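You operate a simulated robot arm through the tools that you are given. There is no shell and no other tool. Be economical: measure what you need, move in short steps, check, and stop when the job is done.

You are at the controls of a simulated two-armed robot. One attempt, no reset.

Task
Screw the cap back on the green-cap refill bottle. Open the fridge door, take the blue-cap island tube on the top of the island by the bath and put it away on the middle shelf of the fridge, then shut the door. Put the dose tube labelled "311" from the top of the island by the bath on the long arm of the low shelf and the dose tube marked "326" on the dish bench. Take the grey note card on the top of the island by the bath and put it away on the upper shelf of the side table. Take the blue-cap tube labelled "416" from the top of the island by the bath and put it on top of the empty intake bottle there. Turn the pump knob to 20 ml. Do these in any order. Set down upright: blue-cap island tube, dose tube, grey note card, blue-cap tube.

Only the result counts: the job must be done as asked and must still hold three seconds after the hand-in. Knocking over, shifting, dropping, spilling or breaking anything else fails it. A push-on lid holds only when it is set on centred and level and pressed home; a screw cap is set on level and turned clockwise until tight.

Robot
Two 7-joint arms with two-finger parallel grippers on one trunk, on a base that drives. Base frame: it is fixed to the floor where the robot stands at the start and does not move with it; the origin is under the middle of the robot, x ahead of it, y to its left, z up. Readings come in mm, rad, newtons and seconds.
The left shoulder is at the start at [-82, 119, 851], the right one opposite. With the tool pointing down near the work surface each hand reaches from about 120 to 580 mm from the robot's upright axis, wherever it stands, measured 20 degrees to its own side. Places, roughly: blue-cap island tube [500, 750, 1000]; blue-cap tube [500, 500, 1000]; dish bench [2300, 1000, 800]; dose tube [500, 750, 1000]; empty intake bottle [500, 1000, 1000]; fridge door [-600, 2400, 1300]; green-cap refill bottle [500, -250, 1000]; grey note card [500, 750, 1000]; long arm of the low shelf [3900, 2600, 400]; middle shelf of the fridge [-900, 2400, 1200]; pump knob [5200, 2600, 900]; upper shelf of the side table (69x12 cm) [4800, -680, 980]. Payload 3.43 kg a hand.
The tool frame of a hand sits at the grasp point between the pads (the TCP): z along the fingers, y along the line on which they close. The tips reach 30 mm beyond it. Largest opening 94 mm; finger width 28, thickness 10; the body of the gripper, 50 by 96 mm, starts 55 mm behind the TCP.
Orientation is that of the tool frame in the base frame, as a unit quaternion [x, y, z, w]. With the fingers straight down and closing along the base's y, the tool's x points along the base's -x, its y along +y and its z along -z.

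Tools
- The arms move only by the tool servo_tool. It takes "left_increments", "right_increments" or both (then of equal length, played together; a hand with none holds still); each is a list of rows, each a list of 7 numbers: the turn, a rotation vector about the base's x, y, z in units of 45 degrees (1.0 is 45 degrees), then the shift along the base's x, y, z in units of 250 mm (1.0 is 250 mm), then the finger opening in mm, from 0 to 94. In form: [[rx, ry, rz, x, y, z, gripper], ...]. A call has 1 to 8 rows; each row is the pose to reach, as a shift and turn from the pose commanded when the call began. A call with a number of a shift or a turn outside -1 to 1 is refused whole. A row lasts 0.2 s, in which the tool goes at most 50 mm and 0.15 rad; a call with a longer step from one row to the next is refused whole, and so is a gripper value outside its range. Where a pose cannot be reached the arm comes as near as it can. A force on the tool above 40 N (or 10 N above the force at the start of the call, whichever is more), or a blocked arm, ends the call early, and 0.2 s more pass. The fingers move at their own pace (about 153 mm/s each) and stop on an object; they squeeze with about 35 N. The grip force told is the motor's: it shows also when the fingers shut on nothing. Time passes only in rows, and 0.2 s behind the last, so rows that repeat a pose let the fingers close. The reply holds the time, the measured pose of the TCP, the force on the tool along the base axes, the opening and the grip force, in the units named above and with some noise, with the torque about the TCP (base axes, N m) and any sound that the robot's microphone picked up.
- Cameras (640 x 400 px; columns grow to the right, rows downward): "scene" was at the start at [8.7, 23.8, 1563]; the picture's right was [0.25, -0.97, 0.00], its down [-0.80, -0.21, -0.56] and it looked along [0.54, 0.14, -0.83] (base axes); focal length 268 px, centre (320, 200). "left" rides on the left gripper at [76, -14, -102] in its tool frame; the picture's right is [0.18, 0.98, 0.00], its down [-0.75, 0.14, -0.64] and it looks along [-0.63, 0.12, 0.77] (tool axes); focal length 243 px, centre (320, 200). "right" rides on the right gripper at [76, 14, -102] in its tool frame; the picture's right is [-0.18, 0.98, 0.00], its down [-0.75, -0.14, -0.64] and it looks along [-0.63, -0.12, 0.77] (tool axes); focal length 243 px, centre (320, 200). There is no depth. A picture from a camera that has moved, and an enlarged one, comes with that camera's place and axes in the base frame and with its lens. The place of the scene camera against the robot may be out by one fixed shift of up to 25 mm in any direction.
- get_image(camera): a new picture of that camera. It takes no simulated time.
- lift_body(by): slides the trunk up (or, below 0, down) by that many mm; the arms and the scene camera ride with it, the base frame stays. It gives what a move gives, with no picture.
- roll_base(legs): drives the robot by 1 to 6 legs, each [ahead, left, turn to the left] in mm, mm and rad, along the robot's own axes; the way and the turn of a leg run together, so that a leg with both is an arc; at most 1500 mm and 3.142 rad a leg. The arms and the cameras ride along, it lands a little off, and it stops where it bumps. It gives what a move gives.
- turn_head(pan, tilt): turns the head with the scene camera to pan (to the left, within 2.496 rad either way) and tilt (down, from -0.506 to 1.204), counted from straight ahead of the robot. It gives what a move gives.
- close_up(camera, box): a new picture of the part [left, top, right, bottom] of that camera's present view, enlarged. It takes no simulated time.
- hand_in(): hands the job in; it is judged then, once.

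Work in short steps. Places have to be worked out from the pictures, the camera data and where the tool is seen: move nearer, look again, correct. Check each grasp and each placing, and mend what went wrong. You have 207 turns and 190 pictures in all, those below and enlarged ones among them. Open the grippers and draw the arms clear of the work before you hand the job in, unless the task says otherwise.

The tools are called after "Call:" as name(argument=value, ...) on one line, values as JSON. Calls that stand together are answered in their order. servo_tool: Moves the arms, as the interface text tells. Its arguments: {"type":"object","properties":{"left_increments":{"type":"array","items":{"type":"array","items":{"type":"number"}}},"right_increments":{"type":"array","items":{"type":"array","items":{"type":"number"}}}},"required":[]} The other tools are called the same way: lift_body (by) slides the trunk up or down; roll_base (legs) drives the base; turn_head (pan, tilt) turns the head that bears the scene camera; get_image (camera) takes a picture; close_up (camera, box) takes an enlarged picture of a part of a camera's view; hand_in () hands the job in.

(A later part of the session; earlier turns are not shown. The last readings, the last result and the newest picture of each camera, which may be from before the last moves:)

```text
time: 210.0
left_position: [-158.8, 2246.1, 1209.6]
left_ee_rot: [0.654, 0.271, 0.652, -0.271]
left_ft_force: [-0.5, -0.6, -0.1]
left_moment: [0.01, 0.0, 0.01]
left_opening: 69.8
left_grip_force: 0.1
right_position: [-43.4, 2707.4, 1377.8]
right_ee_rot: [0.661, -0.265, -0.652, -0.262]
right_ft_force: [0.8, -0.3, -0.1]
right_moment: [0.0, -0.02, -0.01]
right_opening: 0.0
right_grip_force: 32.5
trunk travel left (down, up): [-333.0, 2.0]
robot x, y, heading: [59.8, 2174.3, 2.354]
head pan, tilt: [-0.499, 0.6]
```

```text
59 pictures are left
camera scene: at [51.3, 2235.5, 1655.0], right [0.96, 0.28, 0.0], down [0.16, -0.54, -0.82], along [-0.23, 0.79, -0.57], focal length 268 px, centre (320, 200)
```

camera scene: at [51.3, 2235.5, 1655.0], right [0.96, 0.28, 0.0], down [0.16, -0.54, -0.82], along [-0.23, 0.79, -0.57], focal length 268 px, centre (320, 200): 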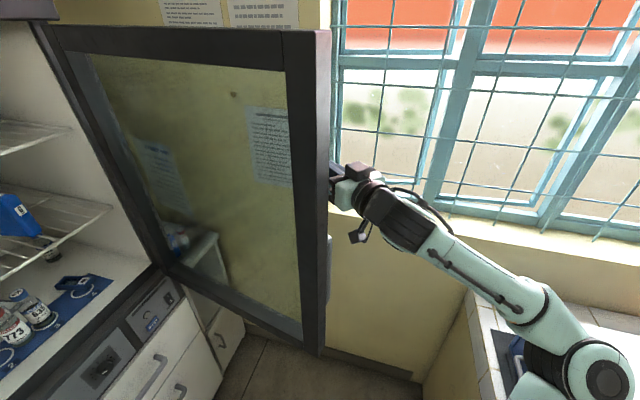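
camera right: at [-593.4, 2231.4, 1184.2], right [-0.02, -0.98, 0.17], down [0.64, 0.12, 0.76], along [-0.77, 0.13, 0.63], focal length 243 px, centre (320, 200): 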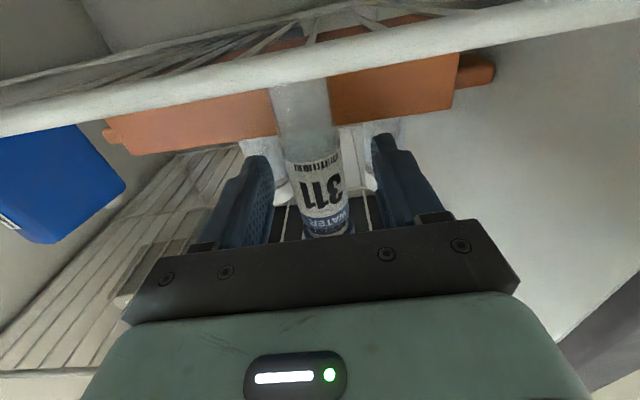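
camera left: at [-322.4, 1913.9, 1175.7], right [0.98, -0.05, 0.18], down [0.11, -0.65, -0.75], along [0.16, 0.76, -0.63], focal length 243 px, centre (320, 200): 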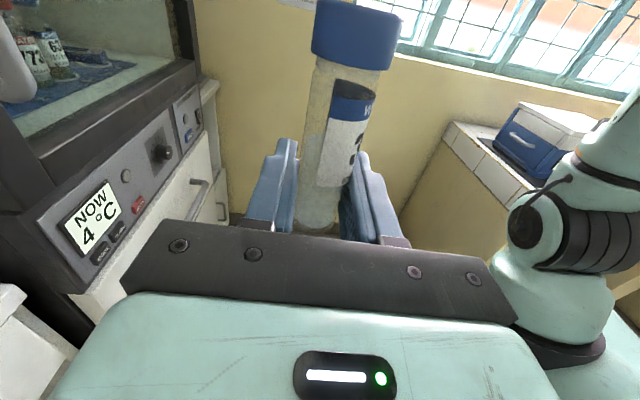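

Hooked now, and the door follows. Continue: pull along −y, then sweep diagonally left.

Call:
roll_base(legs=[[-60, 60, 0], [-20, 80, 0], [0, 100, 0]])

Call:
get_image(camera="scene")

```text
time: 213.3
left_position: [-272.2, 2018.7, 1208.3]
left_ee_rot: [0.653, 0.271, 0.653, -0.271]
left_ft_force: [0.5, -0.4, -1.4]
left_moment: [-0.01, -0.02, 0.01]
left_opening: 69.8
left_grip_force: 0.0
right_position: [-156.3, 2480.4, 1378.9]
right_ee_rot: [0.662, -0.266, -0.65, -0.262]
right_ft_force: [-0.8, 0.1, -0.2]
right_moment: [0.01, 0.02, -0.02]
right_opening: 0.3
right_grip_force: 33.0
trunk travel left (down, up): [-333.0, 2.0]
robot x, y, heading: [-53.9, 1948.9, 2.354]
head pan, tilt: [-0.499, 0.6]
```

```text
58 pictures are left
camera scene: at [-62.6, 2008.6, 1654.9], right [0.96, 0.28, 0.0], down [0.16, -0.54, -0.83], along [-0.23, 0.79, -0.56], focal length 268 px, centre (320, 200)
```

scene: 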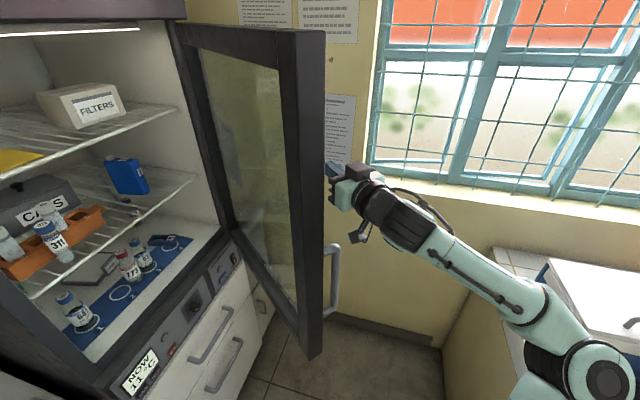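

Door now ~55°. Turn left 0.72 rad so the arm sweeps it further toward closed.

Call:
roll_base(legs=[[0, 0, 0.72]])

Call:
get_image(camera="scene")

```text
time: 215.6
left_position: [-264.8, 1859.0, 1208.2]
left_ee_rot: [0.519, 0.482, 0.516, -0.482]
left_ft_force: [0.4, -0.8, 0.6]
left_moment: [0.03, 0.02, 0.01]
left_opening: 70.0
left_grip_force: 0.1
right_position: [-479.0, 2283.1, 1378.8]
right_ee_rot: [0.712, -0.017, -0.702, -0.017]
right_ft_force: [0.0, 0.4, 0.0]
right_moment: [0.02, -0.01, -0.01]
right_opening: 0.0
right_grip_force: 32.8
trunk travel left (down, up): [-333.0, 2.0]
robot x, y, heading: [-51.1, 1951.3, 3.065]
head pan, tilt: [-0.499, 0.6]
```

```text
57 pictures are left
camera scene: at [-99.0, 2000.3, 1654.9], right [0.54, 0.84, 0.0], down [0.47, -0.31, -0.83], along [-0.69, 0.45, -0.56], focal length 268 px, centre (320, 200)
```

scene: 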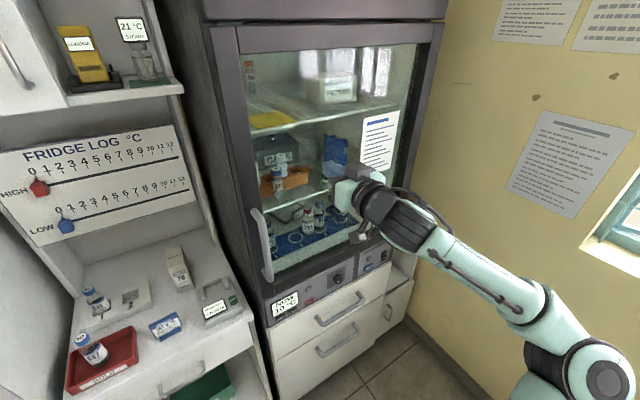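

The door swung almost shut. Move the closed fist in front of the free stile (y≈2135) and push it home.

Call:
servo_tool(right_increments=[[0, 0, 0, 0.02, -0.18, 0, 0], [0, 0, 0, 0.02, -0.36, 0, 0], [0, 0, 0, 0.02, -0.54, 0.02, 0], [0, 0, 0, 0.02, -0.6, 0.04, 0]])

Call:
servo_tool(right_increments=[[0, 0, 0, -0.12, 0, 0, 0], [0, 0, 0, -0.24, 0, 0, 0], [0, 0, 0, -0.34, 0, 0, 0], [0, 0, 0, -0.42, 0, 0, 0], [0, 0, 0, -0.48, 0, 0, 0], [0, 0, 0, -0.54, 0, 0, 0]])

Call:
get_image(camera="scene")

```text
time: 216.6
left_position: [-264.9, 1859.1, 1207.6]
left_ee_rot: [0.518, 0.483, 0.515, -0.482]
left_ft_force: [0.4, -0.2, 0.0]
left_moment: [0.0, 0.0, 0.0]
left_opening: 70.0
left_grip_force: 0.0
right_position: [-474.5, 2132.9, 1388.1]
right_ee_rot: [0.712, -0.017, -0.701, -0.017]
right_ft_force: [-0.2, 0.5, -0.3]
right_moment: [0.0, 0.04, 0.01]
right_opening: 0.0
right_grip_force: 33.0
trunk travel left (down, up): [-333.0, 2.0]
robot x, y, heading: [-50.5, 1947.3, 3.07]
head pan, tilt: [-0.499, 0.6]
```

```text
time: 217.5
left_position: [-262.7, 1858.5, 1207.9]
left_ee_rot: [0.518, 0.483, 0.516, -0.482]
left_ft_force: [-0.8, -0.1, 0.0]
left_moment: [-0.02, -0.03, -0.05]
left_opening: 69.8
left_grip_force: 0.1
right_position: [-553.6, 2131.4, 1387.9]
right_ee_rot: [0.713, -0.018, -0.701, -0.02]
right_ft_force: [34.6, 7.2, -7.2]
right_moment: [-0.07, 0.17, -0.1]
right_opening: 0.0
right_grip_force: 32.9
trunk travel left (down, up): [-333.0, 2.0]
robot x, y, heading: [-54.4, 1944.0, 3.061]
head pan, tilt: [-0.499, 0.6]
stopped in row 4 (right hand): the force on the tool passed its limit at 67 N (the readings are from after the stop); the commanded pose is now the measured one
```

```text
56 pictures are left
camera scene: at [-96.8, 2000.4, 1654.8], right [0.54, 0.84, 0.0], down [0.47, -0.31, -0.83], along [-0.69, 0.45, -0.56], focal length 268 px, centre (320, 200)
```

scene: 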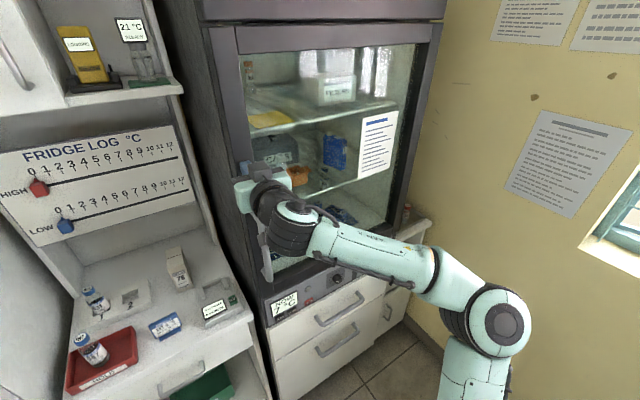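

Display is falling (10→7 °C): the door is shut. Withdraw, back off, and return both hands to pointing down.

Call:
roll_base(legs=[[-280, 0, 0]])

Call:
servo_tool(right_increments=[[0, -0.17, 0, 0.06, 0.06, -0.1, 60], [0, -0.34, 0, 0.12, 0.1, -0.2, 60], [0, -0.51, 0, 0.18, 0.14, -0.3, 60], [0, -0.68, 0, 0.24, 0.18, -0.4, 60], [0, -0.85, 0, 0.3, 0.2, -0.5, 60], [0, -1.0, 0, 0.36, 0.2, -0.6, 60]], left_increments=[[-0.17, 0.012, 0, 0, 0, 0, 70], [-0.34, 0.024, 0, 0, 0, 0, 70], [-0.51, 0.036, 0, 0, -0.05, 0, 70], [-0.68, 0.048, 0, 0, -0.1, 0, 70], [-0.85, 0.06, 0, 0, -0.15, -0.03, 70], [-0.997, 0.07, 0, 0, -0.2, -0.06, 70]])

Call:
servo_tool(right_increments=[[0, -0.17, 0, 0.06, 0, 0, 60], [0, -0.34, 0, 0.12, 0, 0, 60], [0, -0.51, 0, 0.18, 0, 0, 60], [0, -0.68, 0, 0.24, 0, -0.05, 60], [0, -0.85, 0, 0.3, 0, -0.1, 60], [0, -1.0, 0, 0.36, 0, -0.12, 60]], left_increments=[[-0.17, 0.012, 0, 0, 0, 0, 70], [-0.34, 0.024, 0, 0, 0, 0, 70], [-0.51, 0.036, 0, 0, -0.05, 0, 70], [-0.68, 0.048, 0, 0, -0.1, 0, 70], [-0.85, 0.06, 0, 0, -0.15, -0.03, 70], [-0.997, 0.07, 0, 0, -0.2, -0.06, 70]])

Call:
servo_tool(left_increments=[[0, 0, -0.17, 0, 0, 0, 70], [0, 0, -0.34, 0, 0, 0, 70], [0, 0, -0.51, 0, 0, 0, 70], [0, 0, -0.68, 0, 0, 0, 70], [0, 0, -0.85, 0, 0, 0, 70], [0, 0, -1, 0, 0, 0, 70]])

Call:
servo_tool(left_increments=[[0, 0, -0.17, 0, 0, 0, 70], [0, 0, -0.34, 0, 0, 0, 70], [0, 0, -0.51, 0, 0, 0, 70], [0, 0, -0.68, 0, 0, 0, 70], [0, 0, -0.85, 0, 0, 0, 70], [0, 0, -1, 0, 0, 0, 70]])

Call:
get_image(camera="scene")

```text
time: 219.4
left_position: [11.5, 1838.6, 1207.8]
left_ee_rot: [0.518, 0.482, 0.517, -0.482]
left_ft_force: [0.5, -0.4, -0.6]
left_moment: [0.0, 0.0, -0.06]
left_opening: 70.0
left_grip_force: 0.0
right_position: [-279.1, 2111.4, 1389.0]
right_ee_rot: [0.713, -0.018, -0.701, -0.02]
right_ft_force: [-0.8, 0.2, 0.0]
right_moment: [-0.02, 0.02, 0.0]
right_opening: 0.0
right_grip_force: 32.6
trunk travel left (down, up): [-333.0, 2.0]
robot x, y, heading: [227.8, 1925.1, 3.069]
head pan, tilt: [-0.499, 0.6]
```

```text
time: 220.8
left_position: [12.8, 1788.3, 1193.1]
left_ee_rot: [0.676, 0.631, 0.279, -0.259]
left_ft_force: [0.1, -0.4, -0.1]
left_moment: [0.0, 0.02, 0.01]
left_opening: 69.7
left_grip_force: 0.1
right_position: [-188.5, 2162.1, 1237.5]
right_ee_rot: [0.927, -0.009, -0.373, -0.025]
right_ft_force: [-0.8, -0.4, -0.3]
right_moment: [-0.03, 0.01, 0.0]
right_opening: 60.1
right_grip_force: 0.2
trunk travel left (down, up): [-333.0, 2.0]
robot x, y, heading: [225.8, 1928.6, 3.065]
head pan, tilt: [-0.499, 0.6]
```

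```text
time: 222.2
left_position: [13.2, 1738.7, 1179.8]
left_ee_rot: [0.732, 0.682, -0.002, 0.001]
left_ft_force: [0.0, -1.4, -1.0]
left_moment: [0.0, 0.0, 0.02]
left_opening: 70.0
left_grip_force: 0.1
right_position: [-100.9, 2161.8, 1206.8]
right_ee_rot: [1.0, 0.002, 0.009, -0.027]
right_ft_force: [-1.1, 0.7, -0.3]
right_moment: [0.01, 0.01, 0.02]
right_opening: 60.1
right_grip_force: 0.1
trunk travel left (down, up): [-333.0, 2.0]
robot x, y, heading: [223.5, 1929.5, 3.065]
head pan, tilt: [-0.499, 0.6]
```

```text
time: 223.6
left_position: [12.5, 1737.1, 1178.7]
left_ee_rot: [0.937, 0.348, 0.0, 0.001]
left_ft_force: [0.9, -0.1, 0.5]
left_moment: [0.01, 0.0, -0.04]
left_opening: 70.1
left_grip_force: 0.0
right_position: [-99.2, 2161.1, 1207.3]
right_ee_rot: [1.0, 0.001, 0.009, -0.027]
right_ft_force: [0.2, 0.0, -0.5]
right_moment: [-0.02, -0.02, 0.02]
right_opening: 59.9
right_grip_force: 0.1
trunk travel left (down, up): [-333.0, 2.0]
robot x, y, heading: [223.9, 1926.9, 3.064]
head pan, tilt: [-0.499, 0.6]
```

```text
time: 225.0
left_position: [12.4, 1738.4, 1178.2]
left_ee_rot: [0.999, -0.037, -0.001, 0.001]
left_ft_force: [-0.1, 0.5, 1.2]
left_moment: [-0.03, 0.01, -0.05]
left_opening: 69.9
left_grip_force: 0.1
right_position: [-99.6, 2162.2, 1207.0]
right_ee_rot: [1.0, 0.002, 0.009, -0.026]
right_ft_force: [-0.3, -0.4, -0.2]
right_moment: [0.03, -0.02, 0.01]
right_opening: 59.9
right_grip_force: 0.0
trunk travel left (down, up): [-333.0, 2.0]
robot x, y, heading: [226.0, 1928.0, 3.066]
head pan, tilt: [-0.499, 0.6]
```

```text
55 pictures are left
camera scene: at [178.8, 1979.3, 1654.9], right [0.54, 0.84, 0.0], down [0.47, -0.31, -0.83], along [-0.69, 0.45, -0.56], focal length 268 px, centre (320, 200)
```

scene: 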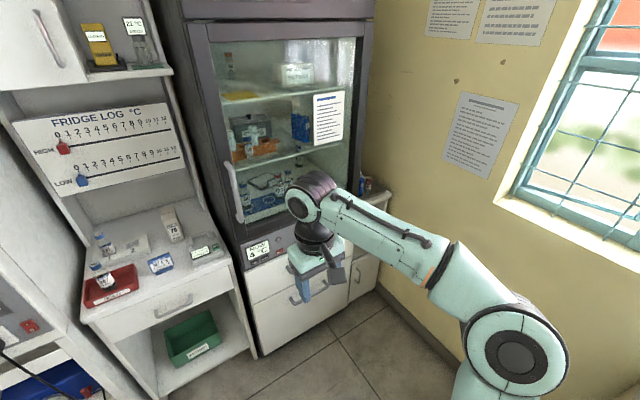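

Fridge shows 4 °C and the tube stands inside. Now back to the island: lower the trunk, drive there and face it.

Call:
lift_body(by=-58)

Call:
roll_base(legs=[[110, 0, 0], [0, 330, 0], [0, 0, 3.14], [0, 0, 0.075], [0, -780, 0]])

Call:
turn_head(pan=0.0, tilt=0.9)

Call:
get_image(camera="scene")

```text
time: 226.0
left_position: [12.3, 1738.3, 1119.7]
left_ee_rot: [0.999, -0.035, 0.0, 0.001]
left_ft_force: [0.8, 0.0, 0.0]
left_moment: [0.0, 0.01, 0.01]
left_opening: 70.3
left_grip_force: 0.1
right_position: [-99.4, 2161.0, 1149.1]
right_ee_rot: [1.0, 0.002, 0.009, -0.027]
right_ft_force: [-0.5, 0.0, -0.1]
right_moment: [-0.01, 0.01, -0.02]
right_opening: 59.7
right_grip_force: 0.1
trunk travel left (down, up): [-275.0, 60.0]
robot x, y, heading: [226.9, 1930.6, 3.067]
head pan, tilt: [-0.499, 0.6]
```

```text
time: 245.0
left_position: [286.0, 1025.3, 1120.3]
left_ee_rot: [0.0, 1.0, 0.001, 0.0]
left_ft_force: [-0.1, -0.4, -0.6]
left_moment: [0.01, -0.02, -0.01]
left_opening: 69.9
left_grip_force: 0.1
right_position: [428.2, 613.3, 1148.7]
right_ee_rot: [-0.037, 0.999, -0.027, -0.008]
right_ft_force: [0.3, 1.0, -0.1]
right_moment: [0.02, -0.03, 0.02]
right_opening: 59.9
right_grip_force: 0.0
trunk travel left (down, up): [-275.0, 60.0]
robot x, y, heading: [87.7, 824.4, -0.003]
head pan, tilt: [-0.499, 0.6]
```

```text
time: 245.9
left_position: [285.6, 1024.5, 1120.5]
left_ee_rot: [-0.001, 1.0, 0.0, 0.002]
left_ft_force: [-0.2, -0.5, 1.4]
left_moment: [0.02, 0.01, 0.02]
left_opening: 69.9
left_grip_force: 0.0
right_position: [426.9, 611.8, 1149.6]
right_ee_rot: [-0.037, 0.999, -0.027, -0.008]
right_ft_force: [0.6, -0.1, 0.5]
right_moment: [-0.01, -0.03, -0.01]
right_opening: 60.0
right_grip_force: 0.1
trunk travel left (down, up): [-275.0, 60.0]
robot x, y, heading: [85.8, 820.8, -0.0]
head pan, tilt: [0.0, 0.901]
```

```text
54 pictures are left
camera scene: at [103.4, 826.6, 1568.6], right [0.0, -1.0, 0.0], down [-0.78, 0.0, -0.62], along [0.62, 0.0, -0.78], focal length 268 px, centre (320, 200)
```

scene: 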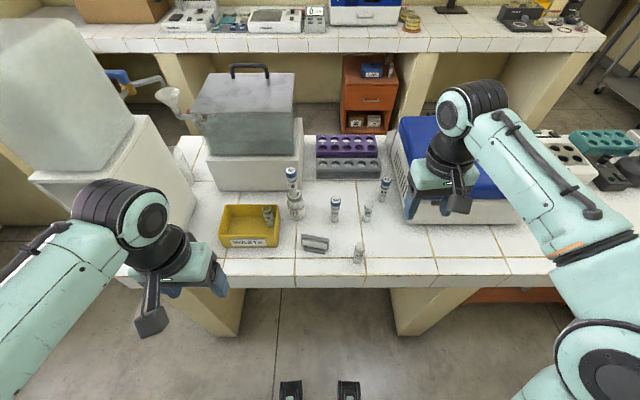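

All items stand. Roll ahead 70 mm, straighten the right hand and hover over dose tube 311 (~[590,676]).

Call:
roll_base(legs=[[70, 0, 0]])

Call:
servo_tool(right_increments=[[0.02, -0.005, -0.03, 0.1, 0.06, -0.04, 60], [0.04, -0.01, -0.06, 0.2, 0.13, -0.1, 60], [0.07, -0.018, -0.094, 0.3, 0.2, -0.2, 60], [0.07, -0.018, -0.094, 0.38, 0.25, -0.34, 60], [0.07, -0.018, -0.094, 0.38, 0.25, -0.48, 60]])

Call:
get_image(camera="right")

```text
time: 246.9
left_position: [356.4, 1026.6, 1120.2]
left_ee_rot: [-0.001, 1.0, 0.001, 0.0]
left_ft_force: [0.2, 0.0, -0.1]
left_moment: [-0.01, 0.02, 0.02]
left_opening: 70.1
left_grip_force: 0.0
right_position: [498.9, 610.5, 1150.7]
right_ee_rot: [-0.037, 0.999, -0.027, -0.009]
right_ft_force: [-0.1, -0.3, -0.2]
right_moment: [-0.01, -0.01, -0.02]
right_opening: 59.9
right_grip_force: 0.0
trunk travel left (down, up): [-275.0, 60.0]
robot x, y, heading: [157.8, 821.9, -0.002]
head pan, tilt: [0.0, 0.901]
```

```text
time: 248.1
left_position: [355.9, 1025.3, 1119.5]
left_ee_rot: [-0.002, 1.0, 0.001, 0.0]
left_ft_force: [0.1, 0.3, -0.1]
left_moment: [0.01, 0.01, -0.01]
left_opening: 69.9
left_grip_force: 0.1
right_position: [592.6, 674.0, 1030.6]
right_ee_rot: [0.0, 1.0, 0.0, -0.001]
right_ft_force: [0.3, 0.4, -0.4]
right_moment: [0.0, -0.01, 0.0]
right_opening: 60.0
right_grip_force: 0.1
trunk travel left (down, up): [-275.0, 60.0]
robot x, y, heading: [160.8, 822.2, -0.001]
head pan, tilt: [0.0, 0.901]
```

```text
53 pictures are left
camera right: at [517.3, 689.0, 1132.3], right [0.18, 0.98, 0.0], down [0.75, -0.14, 0.64], along [0.63, -0.12, -0.77], focal length 243 px, centre (320, 200)
```

right: 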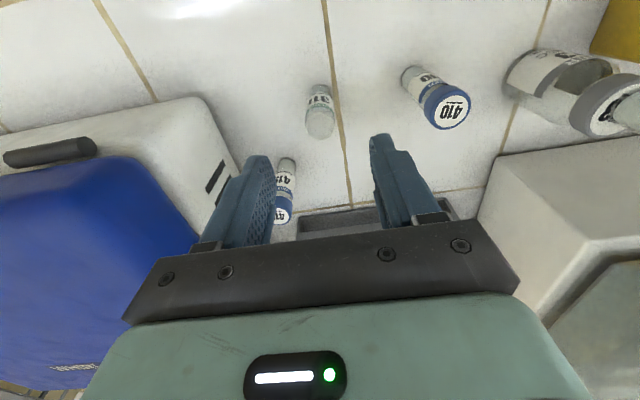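

Tube 311 (dose) at [598,674.5]. Descend, grip and lift.

Call:
servo_tool(right_increments=[[0, 0, 0, 0.02, 0.001, -0.16, 60], [0, 0, 0, 0.022, 0.002, -0.33, 60], [0, 0, 0, 0.022, 0.002, -0.5, 60], [0, 0, 0, 0.022, 0.002, -0.5, 60], [0, 0, 0, 0.022, 0.002, -0.5, 10], [0, 0, 0, 0.022, 0.002, -0.5, 10], [0, 0, 0, 0.022, 0.002, -0.5, 10]])

Call:
get_image(camera="right")

```text
time: 249.7
left_position: [357.5, 1025.7, 1120.9]
left_ee_rot: [0.0, 1.0, 0.001, 0.002]
left_ft_force: [0.4, 0.0, -0.1]
left_moment: [-0.01, 0.01, 0.0]
left_opening: 70.1
left_grip_force: 0.1
right_position: [597.6, 673.9, 903.4]
right_ee_rot: [0.0, 1.0, 0.0, -0.001]
right_ft_force: [-0.5, 0.1, 0.7]
right_moment: [-0.01, 0.01, -0.01]
right_opening: 24.1
right_grip_force: 34.8
trunk travel left (down, up): [-275.0, 60.0]
robot x, y, heading: [158.1, 819.1, -0.005]
head pan, tilt: [0.0, 0.901]
```

```text
52 pictures are left
camera right: at [522.0, 689.5, 1006.6], right [0.18, 0.98, 0.0], down [0.76, -0.14, 0.64], along [0.63, -0.12, -0.77], focal length 243 px, centre (320, 200)
```

right: 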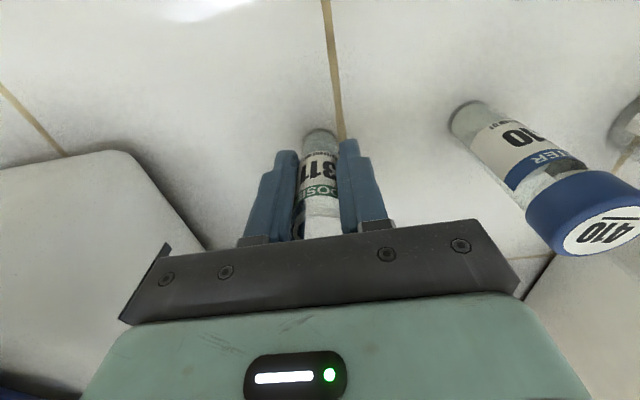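

Held (24 mm). Lift, back off, and drive right so the left hand can reach 326.

Call:
servo_tool(right_increments=[[0, 0, 0, 0, 0, 0.18, 10], [0, 0, 0, 0, 0, 0.36, 10], [0, 0, 0, 0, 0, 0.54, 10], [0, 0, 0, 0, 0, 0.72, 10], [0, 0, 0, -0.15, 0, 0.84, 10], [0, 0, 0, -0.3, 0, 0.84, 10], [0, 0, 0, -0.45, 0, 0.84, 10]])

Call:
roll_base(legs=[[-80, 0, 0], [0, -210, 0]])

Call:
servo_tool(left_increments=[[0, 0, 0, 0.12, -0.06, -0.06, 60], [0, 0, 0, 0.25, -0.13, -0.12, 60], [0, 0, 0, 0.38, -0.2, -0.18, 60], [0, 0, 0, 0.5, -0.27, -0.24, 60], [0, 0, 0, 0.6, -0.33, -0.36, 60], [0, 0, 0, 0.68, -0.38, -0.48, 60]])

Call:
get_image(camera="left")

```text
time: 251.3
left_position: [356.2, 1025.3, 1121.5]
left_ee_rot: [-0.002, 1.0, 0.001, 0.002]
left_ft_force: [-0.7, 0.3, -0.1]
left_moment: [0.01, 0.01, 0.04]
left_opening: 70.1
left_grip_force: 0.0
right_position: [484.2, 673.6, 1114.9]
right_ee_rot: [0.0, 1.0, 0.0, -0.001]
right_ft_force: [-0.3, 0.4, -0.5]
right_moment: [-0.01, -0.01, 0.0]
right_opening: 24.2
right_grip_force: 35.0
trunk travel left (down, up): [-275.0, 60.0]
robot x, y, heading: [157.4, 821.3, -0.003]
head pan, tilt: [0.0, 0.901]
```

```text
time: 254.4
left_position: [275.6, 816.5, 1120.7]
left_ee_rot: [-0.003, 1.0, 0.001, 0.001]
left_ft_force: [-0.1, 0.1, 0.0]
left_moment: [-0.02, 0.01, 0.01]
left_opening: 69.9
left_grip_force: 0.1
right_position: [405.6, 466.3, 1115.2]
right_ee_rot: [-0.002, 1.0, 0.0, -0.001]
right_ft_force: [0.2, -0.2, -0.3]
right_moment: [0.01, 0.0, 0.01]
right_opening: 24.6
right_grip_force: 34.9
trunk travel left (down, up): [-275.0, 60.0]
robot x, y, heading: [79.8, 613.4, 0.001]
head pan, tilt: [0.0, 0.901]
```

```text
time: 255.8
left_position: [447.7, 720.9, 999.6]
left_ee_rot: [-0.003, 1.0, 0.001, 0.001]
left_ft_force: [-0.4, 0.0, -0.2]
left_moment: [0.02, 0.0, -0.03]
left_opening: 60.1
left_grip_force: 0.0
right_position: [407.4, 465.8, 1112.8]
right_ee_rot: [-0.002, 1.0, 0.0, -0.001]
right_ft_force: [0.0, -0.6, -1.3]
right_moment: [0.0, 0.03, -0.01]
right_opening: 24.4
right_grip_force: 35.2
trunk travel left (down, up): [-275.0, 60.0]
robot x, y, heading: [76.6, 610.2, 0.0]
head pan, tilt: [0.0, 0.901]
```

```text
51 pictures are left
camera left: at [370.4, 705.6, 1101.9], right [-0.19, 0.98, 0.0], down [0.75, 0.14, 0.64], along [0.63, 0.12, -0.77], focal length 243 px, centre (320, 200)
```

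left: 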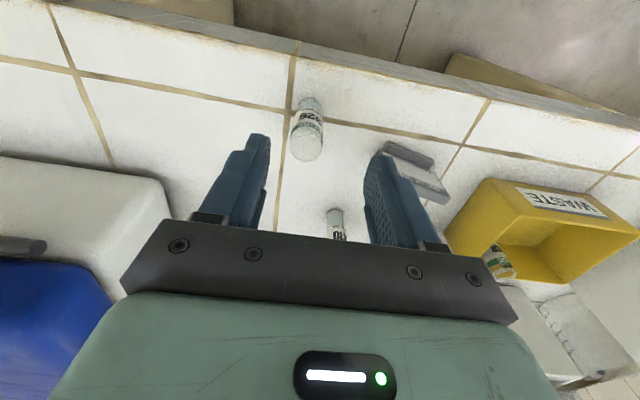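

326 at [457,712]. Descend, grip.

Call:
servo_tool(left_increments=[[0, 0, 0, 0.037, -0.036, -0.1, 60], [0, 0, 0, 0.037, -0.036, -0.25, 60], [0, 0, 0, 0.037, -0.036, -0.386, 60], [0, 0, 0, 0.037, -0.036, -0.386, 60], [0, 0, 0, 0.037, -0.036, -0.386, 10], [0, 0, 0, 0.037, -0.036, -0.386, 10], [0, 0, 0, 0.037, -0.036, -0.386, 10]])

Call:
servo_tool(left_increments=[[0, 0, 0, 0, 0, 0.18, 10], [0, 0, 0, 0, 0, 0.36, 10], [0, 0, 0, 0, 0, 0.54, 10], [0, 0, 0, 0, 0, 0.72, 10], [0, 0, 0, -0.15, 0.05, 0.8, 10], [0, 0, 0, -0.3, 0.1, 0.8, 10], [0, 0, 0, -0.45, 0.1, 0.8, 10]])

Call:
get_image(camera="left")

```text
time: 257.4
left_position: [453.1, 713.1, 903.4]
left_ee_rot: [-0.003, 1.0, 0.001, 0.002]
left_ft_force: [0.1, -0.8, 0.4]
left_moment: [0.01, 0.0, -0.01]
left_opening: 25.9
left_grip_force: 34.7
right_position: [405.7, 465.7, 1115.3]
right_ee_rot: [-0.002, 1.0, 0.0, -0.001]
right_ft_force: [-0.7, -0.4, 0.1]
right_moment: [-0.01, 0.02, -0.01]
right_opening: 24.5
right_grip_force: 35.3
trunk travel left (down, up): [-275.0, 60.0]
robot x, y, heading: [76.4, 613.1, 0.003]
head pan, tilt: [0.0, 0.901]
```

```text
time: 259.1
left_position: [340.1, 738.2, 1104.0]
left_ee_rot: [-0.003, 1.0, 0.001, 0.001]
left_ft_force: [-0.7, -0.2, -0.6]
left_moment: [-0.02, -0.02, 0.0]
left_opening: 26.1
left_grip_force: 34.9
right_position: [404.7, 465.8, 1114.4]
right_ee_rot: [-0.002, 1.0, -0.001, -0.002]
right_ft_force: [-0.6, 0.1, 0.8]
right_moment: [-0.05, -0.01, -0.02]
right_opening: 24.5
right_grip_force: 35.0
trunk travel left (down, up): [-275.0, 60.0]
robot x, y, heading: [78.3, 613.5, -0.0]
head pan, tilt: [0.0, 0.901]
```

```text
50 pictures are left
camera left: at [263.9, 722.8, 1206.0], right [-0.19, 0.98, 0.0], down [0.75, 0.14, 0.64], along [0.63, 0.12, -0.77], focal length 243 px, centre (320, 200)
```

left: 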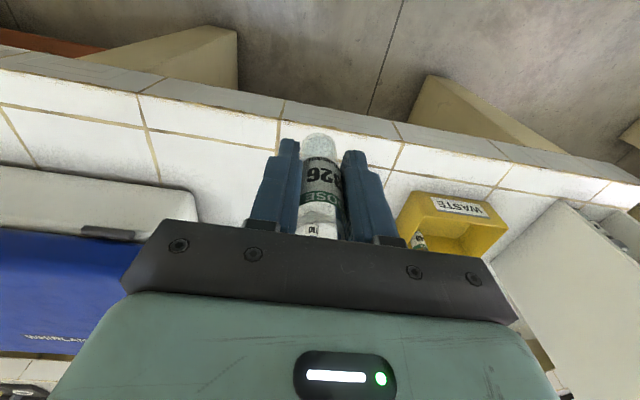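

Both dose tubes in hand. Drive back and right past the island's end, then look ahead for a route.

Call:
roll_base(legs=[[-120, 0, 0], [0, -1450, 0]])

Call:
turn_head(pan=0.15, tilt=0.3)

Call:
get_image(camera="scene")

```text
time: 272.8
left_position: [219.9, -719.0, 1103.1]
left_ee_rot: [-0.001, 1.0, 0.002, 0.0]
left_ft_force: [0.4, -1.0, -0.3]
left_moment: [-0.02, -0.02, -0.02]
left_opening: 24.8
left_grip_force: 34.8
right_position: [285.0, -991.5, 1114.5]
right_ee_rot: [-0.001, 1.0, -0.001, -0.002]
right_ft_force: [-0.1, -0.1, -0.2]
right_moment: [0.01, 0.01, 0.01]
right_opening: 24.2
right_grip_force: 34.5
trunk travel left (down, up): [-275.0, 60.0]
robot x, y, heading: [-42.9, -843.1, -0.002]
head pan, tilt: [0.0, 0.901]
```

```text
time: 273.8
left_position: [219.4, -718.4, 1104.1]
left_ee_rot: [-0.001, 1.0, 0.0, 0.0]
left_ft_force: [0.0, 0.8, -1.4]
left_moment: [-0.01, -0.03, 0.0]
left_opening: 24.6
left_grip_force: 35.1
right_position: [284.1, -991.1, 1114.0]
right_ee_rot: [-0.001, 1.0, 0.0, -0.001]
right_ft_force: [0.9, -0.8, -0.7]
right_moment: [-0.04, 0.02, 0.0]
right_opening: 24.2
right_grip_force: 34.9
trunk travel left (down, up): [-275.0, 60.0]
robot x, y, heading: [-43.6, -845.3, -0.001]
head pan, tilt: [0.15, 0.3]
```

```text
49 pictures are left
camera scene: at [-10.9, -825.1, 1620.8], right [0.15, -0.99, 0.0], down [-0.29, -0.04, -0.95], along [0.94, 0.14, -0.3], focal length 268 px, centre (320, 200)
```

scene: 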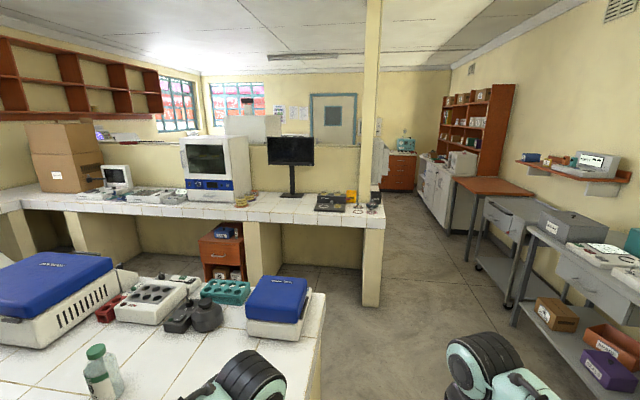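

The "dish bench" is the long tiled counter behind the island (front edge x≈1950). Drive around the island's right end into the aisle.

Call:
roll_base(legs=[[0, -400, 0], [1460, 0, 0], [0, 1400, 0], [0, 600, 0]])

Call:
turn_head(pan=0.2, tilt=0.6)

Call:
get_image(camera="scene")

```text
time: 302.1
left_position: [1693.4, 864.9, 1104.7]
left_ee_rot: [-0.002, 1.0, 0.0, 0.001]
left_ft_force: [-0.1, 0.3, -0.3]
left_moment: [0.01, -0.03, 0.0]
left_opening: 24.3
left_grip_force: 34.9
right_position: [1758.1, 593.0, 1114.1]
right_ee_rot: [-0.002, 1.0, 0.0, -0.001]
right_ft_force: [-0.4, 0.4, -0.3]
right_moment: [-0.02, 0.0, -0.02]
right_opening: 24.7
right_grip_force: 35.1
trunk travel left (down, up): [-275.0, 60.0]
robot x, y, heading: [1429.3, 736.6, 0.004]
head pan, tilt: [0.15, 0.3]
```

```text
time: 302.9
left_position: [1693.4, 865.6, 1103.5]
left_ee_rot: [-0.002, 1.0, 0.001, 0.001]
left_ft_force: [-0.4, 0.8, -0.2]
left_moment: [0.01, -0.04, -0.01]
left_opening: 24.5
left_grip_force: 34.7
right_position: [1757.6, 592.6, 1116.0]
right_ee_rot: [-0.002, 1.0, -0.001, -0.001]
right_ft_force: [-0.2, 0.5, -1.1]
right_moment: [0.03, 0.0, 0.0]
right_opening: 24.5
right_grip_force: 35.1
trunk travel left (down, up): [-275.0, 60.0]
robot x, y, heading: [1430.7, 739.1, -0.0]
head pan, tilt: [0.201, 0.6]
```

```text
48 pictures are left
camera scene: at [1456.9, 761.7, 1593.4], right [0.2, -0.98, 0.0], down [-0.55, -0.11, -0.83], along [0.81, 0.16, -0.56], focal length 268 px, centre (320, 200)
```

scene: 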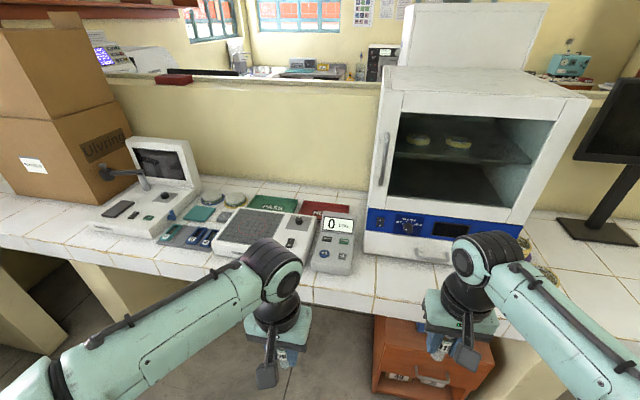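

This is the bench. Drive ahead 150 and bring the left hand (326) over the free strip in front of the keypad panel.

Call:
roll_base(legs=[[150, 0, 0]])

Call:
servo_tool(left_increments=[[0, 0, 0, 0.18, 0, 0, 10], [0, 0, 0, 0.36, 0, 0, 10], [0, 0, 0, 0.54, 0, -0.04, 10], [0, 0, 0, 0.7, 0, -0.1, 10]])

Call:
get_image(camera="left")

Call:
get_image(camera="scene")

```text
time: 304.3
left_position: [1839.7, 863.8, 1103.5]
left_ee_rot: [-0.001, 1.0, 0.0, 0.001]
left_ft_force: [0.5, 0.0, -1.3]
left_moment: [-0.01, 0.03, 0.0]
left_opening: 24.4
left_grip_force: 35.0
right_position: [1905.1, 590.7, 1115.2]
right_ee_rot: [-0.001, 1.0, 0.0, 0.0]
right_ft_force: [0.4, -0.7, -0.7]
right_moment: [-0.01, 0.0, 0.0]
right_opening: 24.4
right_grip_force: 34.8
trunk travel left (down, up): [-275.0, 60.0]
robot x, y, heading: [1576.9, 735.5, -0.005]
head pan, tilt: [0.201, 0.6]
```

```text
time: 305.3
left_position: [2016.1, 865.5, 1078.5]
left_ee_rot: [-0.001, 1.0, 0.001, 0.0]
left_ft_force: [0.9, -0.3, 0.1]
left_moment: [0.01, 0.0, 0.03]
left_opening: 24.6
left_grip_force: 34.5
right_position: [1907.4, 592.1, 1114.3]
right_ee_rot: [-0.001, 1.0, 0.0, -0.001]
right_ft_force: [0.2, 0.5, -0.8]
right_moment: [-0.01, 0.05, -0.02]
right_opening: 24.5
right_grip_force: 35.1
trunk travel left (down, up): [-275.0, 60.0]
robot x, y, heading: [1576.5, 736.9, 0.0]
head pan, tilt: [0.201, 0.6]
```

```text
47 pictures are left
camera left: at [1941.6, 849.7, 1181.3], right [-0.19, 0.98, 0.0], down [0.75, 0.14, 0.64], along [0.63, 0.12, -0.77], focal length 243 px, centre (320, 200)
```

left: 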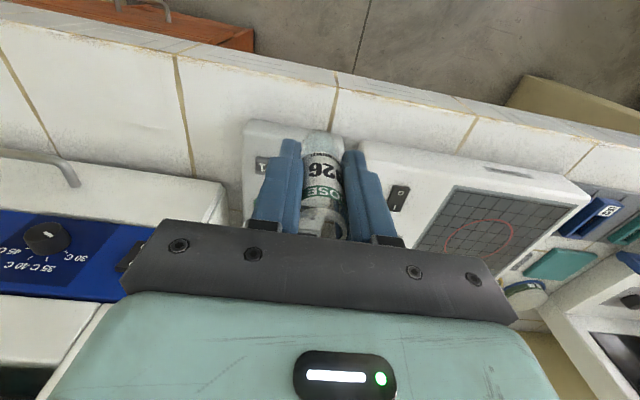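

```text
46 pictures are left
camera scene: at [1605.3, 761.2, 1593.3], right [0.2, -0.98, 0.0], down [-0.55, -0.11, -0.82], along [0.81, 0.16, -0.57], focal length 268 px, centre (320, 200)
```

scene: 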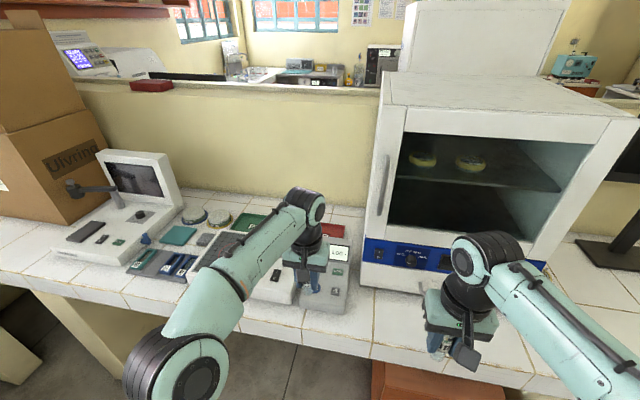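

There's a wider free strip in front of the incubator; I'll put 326 at about [2080,715]. Shift the base right 150 and move the hand forward, then look.

Call:
roll_base(legs=[[0, -150, 0]])

Call:
servo_tool(left_increments=[[0, 0, 0, 0.13, 0, -0.06, 10], [0, 0, 0, 0.25, 0, -0.2, 10], [0, 0, 0, 0.25, 0, -0.36, 10], [0, 0, 0, 0.25, 0, -0.5, 10]])

Call:
get_image(camera="left")

```text
time: 307.2
left_position: [2015.2, 714.0, 1079.7]
left_ee_rot: [0.002, 1.0, 0.001, 0.001]
left_ft_force: [0.0, -0.2, -0.6]
left_moment: [0.01, -0.01, 0.03]
left_opening: 24.7
left_grip_force: 35.2
right_position: [1902.8, 441.1, 1115.2]
right_ee_rot: [0.0, 1.0, 0.0, 0.0]
right_ft_force: [-0.4, 0.5, -0.9]
right_moment: [0.03, 0.0, 0.03]
right_opening: 24.5
right_grip_force: 34.8
trunk travel left (down, up): [-275.0, 60.0]
robot x, y, heading: [1574.5, 587.3, -0.005]
head pan, tilt: [0.201, 0.6]
```

```text
time: 308.2
left_position: [2078.8, 715.0, 954.8]
left_ee_rot: [-0.001, 1.0, 0.0, 0.001]
left_ft_force: [-0.1, 0.1, 0.0]
left_moment: [0.02, -0.01, -0.01]
left_opening: 24.5
left_grip_force: 34.8
right_position: [1903.2, 440.3, 1114.4]
right_ee_rot: [0.001, 1.0, 0.0, -0.001]
right_ft_force: [0.5, -1.0, 0.1]
right_moment: [-0.03, 0.03, 0.0]
right_opening: 24.5
right_grip_force: 34.6
trunk travel left (down, up): [-275.0, 60.0]
robot x, y, heading: [1580.9, 589.0, -0.007]
head pan, tilt: [0.201, 0.6]
```

```text
45 pictures are left
camera left: at [2001.9, 699.2, 1056.3], right [-0.18, 0.98, 0.0], down [0.75, 0.14, 0.64], along [0.63, 0.12, -0.77], focal length 243 px, centre (320, 200)
```

left: 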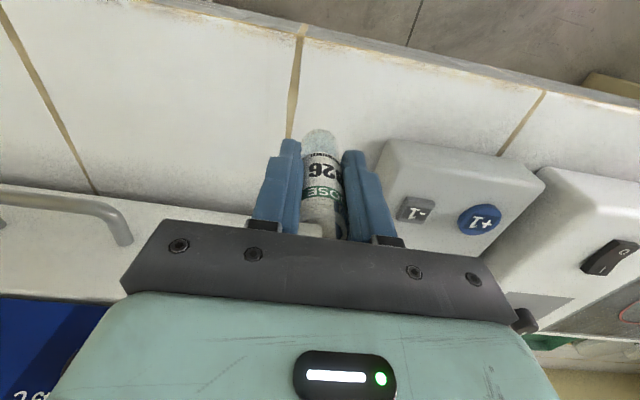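

Shift 25 mm away from the keypad and lower until contact.

Call:
servo_tool(left_increments=[[0, 0, 0, -0.02, -0.1, -0.05, 10], [0, 0, 0, -0.02, -0.1, -0.12, 10], [0, 0, 0, -0.02, -0.1, -0.17, 10], [0, 0, 0, -0.02, -0.1, -0.19, 10], [0, 0, 0, -0.02, -0.1, -0.21, 10], [0, 0, 0, -0.02, -0.1, -0.23, 10], [0, 0, 0, -0.02, -0.1, -0.25, 10]])

```text
time: 309.8
left_position: [2073.9, 689.5, 897.2]
left_ee_rot: [-0.001, 1.0, 0.0, 0.006]
left_ft_force: [-0.8, 2.0, 35.3]
left_moment: [0.06, -0.01, 0.01]
left_opening: 24.8
left_grip_force: 34.7
right_position: [1901.7, 440.1, 1115.6]
right_ee_rot: [0.0, 1.0, 0.0, 0.0]
right_ft_force: [0.4, -0.5, -0.4]
right_moment: [0.01, 0.03, 0.01]
right_opening: 24.4
right_grip_force: 35.1
trunk travel left (down, up): [-275.0, 60.0]
robot x, y, heading: [1577.6, 588.8, -0.01]
head pan, tilt: [0.201, 0.6]
```

Contact at TCP z≈898. Ease off ~3 mm, open, rise, and check.

Call:
servo_tool(left_increments=[[0, 0, 0, 0, 0, 0.014, 10], [0, 0, 0, 0, 0, 0.018, 10], [0, 0, 0, 0, 0, 0.018, 34], [0, 0, 0, 0, 0, 0.018, 50], [0, 0, 0, 0, 0, 0.018, 56], [0, 0, 0, 0, 0, 0.12, 56], [0, 0, 0, 0, 0, 0.3, 56], [0, 0, 0, 0, 0, 0.48, 56]])

Call:
servo_tool(left_increments=[[0, 0, 0, -0.18, 0.05, 0.1, 56], [0, 0, 0, -0.36, 0.1, 0.2, 56], [0, 0, 0, -0.54, 0.15, 0.3, 56], [0, 0, 0, -0.72, 0.2, 0.3, 56]])

Call:
get_image(camera="scene")

```text
time: 311.6
left_position: [2074.0, 688.3, 1012.4]
left_ee_rot: [0.001, 1.0, 0.0, 0.001]
left_ft_force: [0.4, 0.0, 0.4]
left_moment: [0.01, -0.01, 0.03]
left_opening: 55.9
left_grip_force: 0.0
right_position: [1901.8, 441.0, 1114.1]
right_ee_rot: [0.002, 1.0, 0.0, -0.001]
right_ft_force: [-0.6, 0.1, 0.3]
right_moment: [-0.03, 0.0, 0.02]
right_opening: 24.6
right_grip_force: 35.3
trunk travel left (down, up): [-275.0, 60.0]
robot x, y, heading: [1578.4, 587.4, -0.007]
head pan, tilt: [0.201, 0.6]
```

```text
refused: row 1 steps farther than a row can; nothing moved
```

```text
44 pictures are left
camera scene: at [1602.9, 611.5, 1593.4], right [0.19, -0.98, 0.0], down [-0.55, -0.11, -0.83], along [0.81, 0.16, -0.56], focal length 268 px, centre (320, 200)
```

scene: 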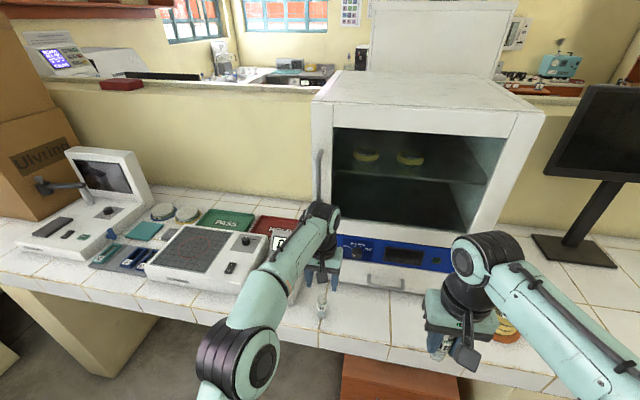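

326 stands on the dish bench. Retract the left arm and drive back down the aisle, around the post, into the far area.

Call:
servo_tool(left_increments=[[0, 0, 0, -0.15, 0.03, 0.08, 56], [0, 0, 0, -0.3, 0.06, 0.16, 56], [0, 0, 0, -0.45, 0.1, 0.24, 56], [0, 0, 0, -0.6, 0.14, 0.3, 56], [0, 0, 0, -0.76, 0.18, 0.3, 56]])

Call:
roll_base(legs=[[-150, 0, 0], [0, -1400, 0], [0, -450, 0], [1300, 0, 0]])

Call:
turn_head(pan=0.7, tilt=0.25)

Call:
get_image(camera="scene")

```text
time: 312.8
left_position: [1881.5, 734.7, 1088.3]
left_ee_rot: [0.0, 1.0, 0.001, 0.001]
left_ft_force: [0.6, 0.7, -0.8]
left_moment: [-0.02, 0.01, 0.0]
left_opening: 56.0
left_grip_force: 0.0
right_position: [1902.4, 441.4, 1115.7]
right_ee_rot: [0.0, 1.0, 0.0, 0.0]
right_ft_force: [-0.1, 0.7, 0.9]
right_moment: [0.0, -0.02, 0.0]
right_opening: 24.6
right_grip_force: 34.9
trunk travel left (down, up): [-275.0, 60.0]
robot x, y, heading: [1575.3, 586.5, -0.012]
head pan, tilt: [0.201, 0.6]
```

```text
time: 333.0
left_position: [2164.5, -1142.6, 1086.8]
left_ee_rot: [0.003, 1.0, 0.003, -0.001]
left_ft_force: [1.0, -0.7, -0.3]
left_moment: [0.09, 0.04, -0.03]
left_opening: 55.9
left_grip_force: 0.0
right_position: [2180.3, -1436.8, 1112.3]
right_ee_rot: [0.006, 1.0, 0.002, -0.003]
right_ft_force: [0.5, -0.1, 0.3]
right_moment: [0.12, 0.01, 0.03]
right_opening: 24.5
right_grip_force: 34.9
trunk travel left (down, up): [-275.0, 60.0]
robot x, y, heading: [1851.5, -1278.9, -0.017]
head pan, tilt: [0.201, 0.6]
stopped in leg 4: the robot was blocked; the commanded pose is now the measured one
```

```text
time: 333.9
left_position: [2161.4, -1137.0, 1087.4]
left_ee_rot: [0.003, 1.0, 0.001, 0.001]
left_ft_force: [-0.4, 0.3, 0.1]
left_moment: [0.0, 0.02, -0.02]
left_opening: 56.1
left_grip_force: 0.1
right_position: [2177.1, -1430.5, 1115.0]
right_ee_rot: [0.004, 1.0, 0.001, -0.001]
right_ft_force: [-0.5, 0.6, 0.8]
right_moment: [0.0, -0.02, 0.01]
right_opening: 24.8
right_grip_force: 35.0
trunk travel left (down, up): [-275.0, 60.0]
robot x, y, heading: [1850.1, -1283.1, -0.022]
head pan, tilt: [0.7, 0.25]
```

```text
43 pictures are left
camera scene: at [1865.1, -1216.7, 1625.5], right [0.63, -0.78, 0.0], down [-0.19, -0.16, -0.97], along [0.75, 0.61, -0.25], focal length 268 px, centre (320, 200)
```

scene: 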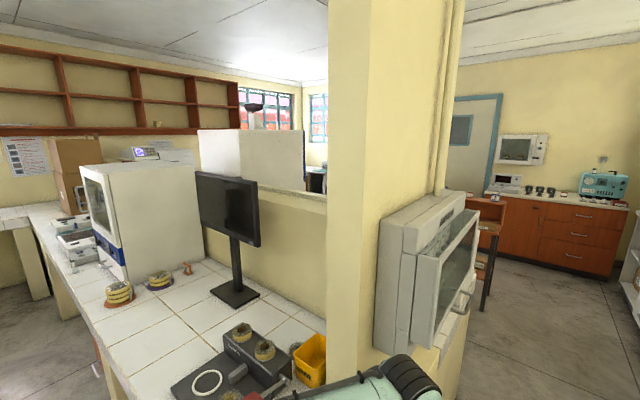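

Blocked by the partition/wall unit on the left. Back up, and look to the right side to choose the lane.

Call:
roll_base(legs=[[-120, 0, 0], [0, -220, 0.02]])

Call:
turn_head(pan=-0.2, tilt=0.35)

Call:
get_image(camera="scene")

```text
time: 337.3
left_position: [2035.4, -1348.0, 1086.5]
left_ee_rot: [-0.005, 1.0, 0.002, 0.001]
left_ft_force: [-0.3, -0.1, 0.2]
left_moment: [-0.01, 0.0, 0.01]
left_opening: 56.0
left_grip_force: 0.1
right_position: [2057.0, -1641.9, 1113.8]
right_ee_rot: [-0.006, 1.0, 0.001, 0.0]
right_ft_force: [0.0, -0.2, 0.3]
right_moment: [-0.01, 0.02, 0.0]
right_opening: 24.6
right_grip_force: 34.7
trunk travel left (down, up): [-275.0, 60.0]
robot x, y, heading: [1728.8, -1500.2, 0.001]
head pan, tilt: [0.7, 0.25]
```

```text
time: 338.5
left_position: [2036.1, -1348.4, 1087.5]
left_ee_rot: [-0.006, 1.0, 0.001, 0.002]
left_ft_force: [-1.1, -0.2, -0.3]
left_moment: [0.0, 0.0, -0.02]
left_opening: 56.1
left_grip_force: 0.0
right_position: [2056.7, -1642.4, 1114.8]
right_ee_rot: [-0.005, 1.0, 0.0, -0.001]
right_ft_force: [-0.6, 0.1, -0.3]
right_moment: [-0.01, -0.01, 0.0]
right_opening: 24.2
right_grip_force: 35.4
trunk travel left (down, up): [-275.0, 60.0]
robot x, y, heading: [1727.4, -1500.7, -0.002]
head pan, tilt: [-0.201, 0.351]
```

```text
42 pictures are left
camera scene: at [1761.1, -1511.2, 1616.1], right [-0.2, -0.98, 0.0], down [-0.34, 0.07, -0.94], along [0.92, -0.19, -0.34], focal length 268 px, centre (320, 200)
```

scene: 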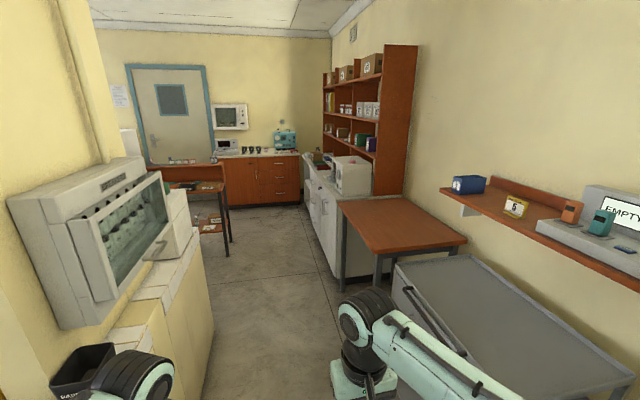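

The corridor between the wall cabinet (y≈−1060) and the tables (y≈−2100) is clear. Drive ahead through it, then look left.

Call:
roll_base(legs=[[0, -50, 0], [1500, 0, 0], [750, 0, 0]])

Call:
turn_head(pan=1.2, tilt=0.3)

Call:
get_image(camera="scene")

```text
time: 350.4
left_position: [4306.7, -1410.9, 1087.2]
left_ee_rot: [-0.003, 1.0, 0.001, 0.001]
left_ft_force: [-0.4, 0.8, 1.0]
left_moment: [-0.04, 0.0, 0.02]
left_opening: 55.9
left_grip_force: 0.0
right_position: [4325.7, -1704.9, 1115.8]
right_ee_rot: [-0.001, 1.0, 0.001, -0.001]
right_ft_force: [0.1, 0.5, -0.5]
right_moment: [0.01, 0.0, -0.03]
right_opening: 24.4
right_grip_force: 35.1
trunk travel left (down, up): [-275.0, 60.0]
robot x, y, heading: [3999.4, -1557.9, -0.006]
head pan, tilt: [-0.201, 0.351]
```

```text
time: 351.9
left_position: [4306.9, -1411.6, 1087.9]
left_ee_rot: [-0.003, 1.0, 0.001, 0.0]
left_ft_force: [0.1, 0.0, 0.2]
left_moment: [-0.02, -0.02, -0.01]
left_opening: 56.2
left_grip_force: 0.0
right_position: [4325.9, -1704.2, 1115.4]
right_ee_rot: [-0.001, 1.0, 0.001, -0.002]
right_ft_force: [0.0, 0.1, -0.6]
right_moment: [0.02, -0.01, -0.01]
right_opening: 24.4
right_grip_force: 34.6
trunk travel left (down, up): [-275.0, 60.0]
robot x, y, heading: [3999.2, -1555.9, -0.008]
head pan, tilt: [1.201, 0.3]
```

```text
41 pictures are left
camera scene: at [3973.6, -1465.5, 1620.8], right [0.93, -0.37, 0.0], down [-0.11, -0.27, -0.96], along [0.35, 0.89, -0.3], focal length 268 px, centre (320, 200)
```

scene: 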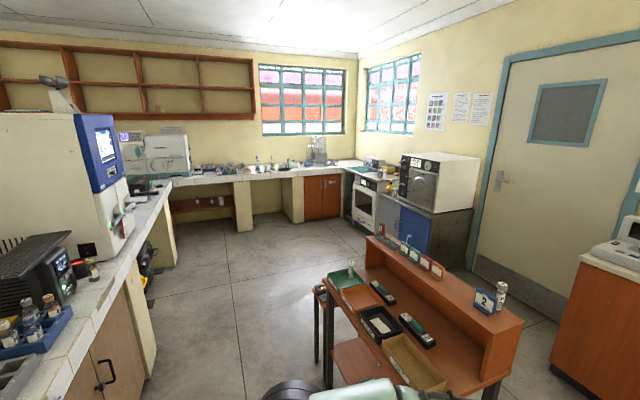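

The side table (narrow upper shelf) is ahead-left; the low shelf lies under the far counter and the pump in the far corner. Turn left and drive to the far counter.

Call:
roll_base(legs=[[0, 0, 1.57], [1500, 40, 0], [1500, 0, 0]])

Call:
turn_head(pan=0.0, tilt=0.4)

Call:
get_image(camera="scene")

```text
refused: leg 2 is longer than a leg can be; nothing moved
```

```text
time: 353.3
left_position: [4306.4, -1410.8, 1087.1]
left_ee_rot: [-0.003, 1.0, 0.001, 0.001]
left_ft_force: [0.2, 0.9, 0.0]
left_moment: [0.02, 0.07, -0.01]
left_opening: 55.9
left_grip_force: 0.0
right_position: [4325.2, -1703.0, 1114.9]
right_ee_rot: [-0.001, 1.0, 0.001, -0.001]
right_ft_force: [-0.4, 0.1, 0.7]
right_moment: [-0.01, 0.01, 0.0]
right_opening: 24.4
right_grip_force: 34.9
trunk travel left (down, up): [-275.0, 60.0]
robot x, y, heading: [4000.9, -1560.3, -0.007]
head pan, tilt: [0.0, 0.4]
```

```text
40 pictures are left
camera scene: at [4031.8, -1552.9, 1611.6], right [-0.01, -1.0, 0.0], down [-0.39, 0.0, -0.92], along [0.92, -0.01, -0.39], focal length 268 px, centre (320, 200)
```

scene: 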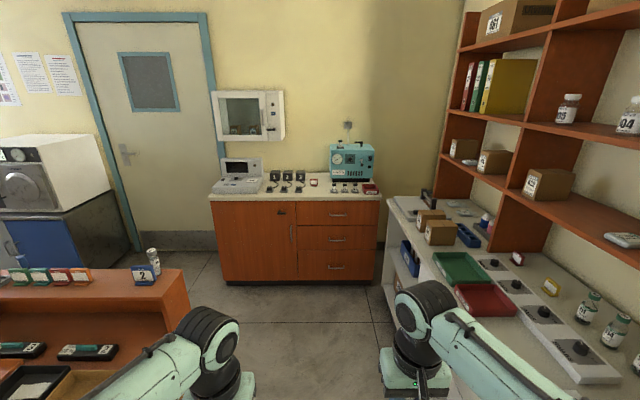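

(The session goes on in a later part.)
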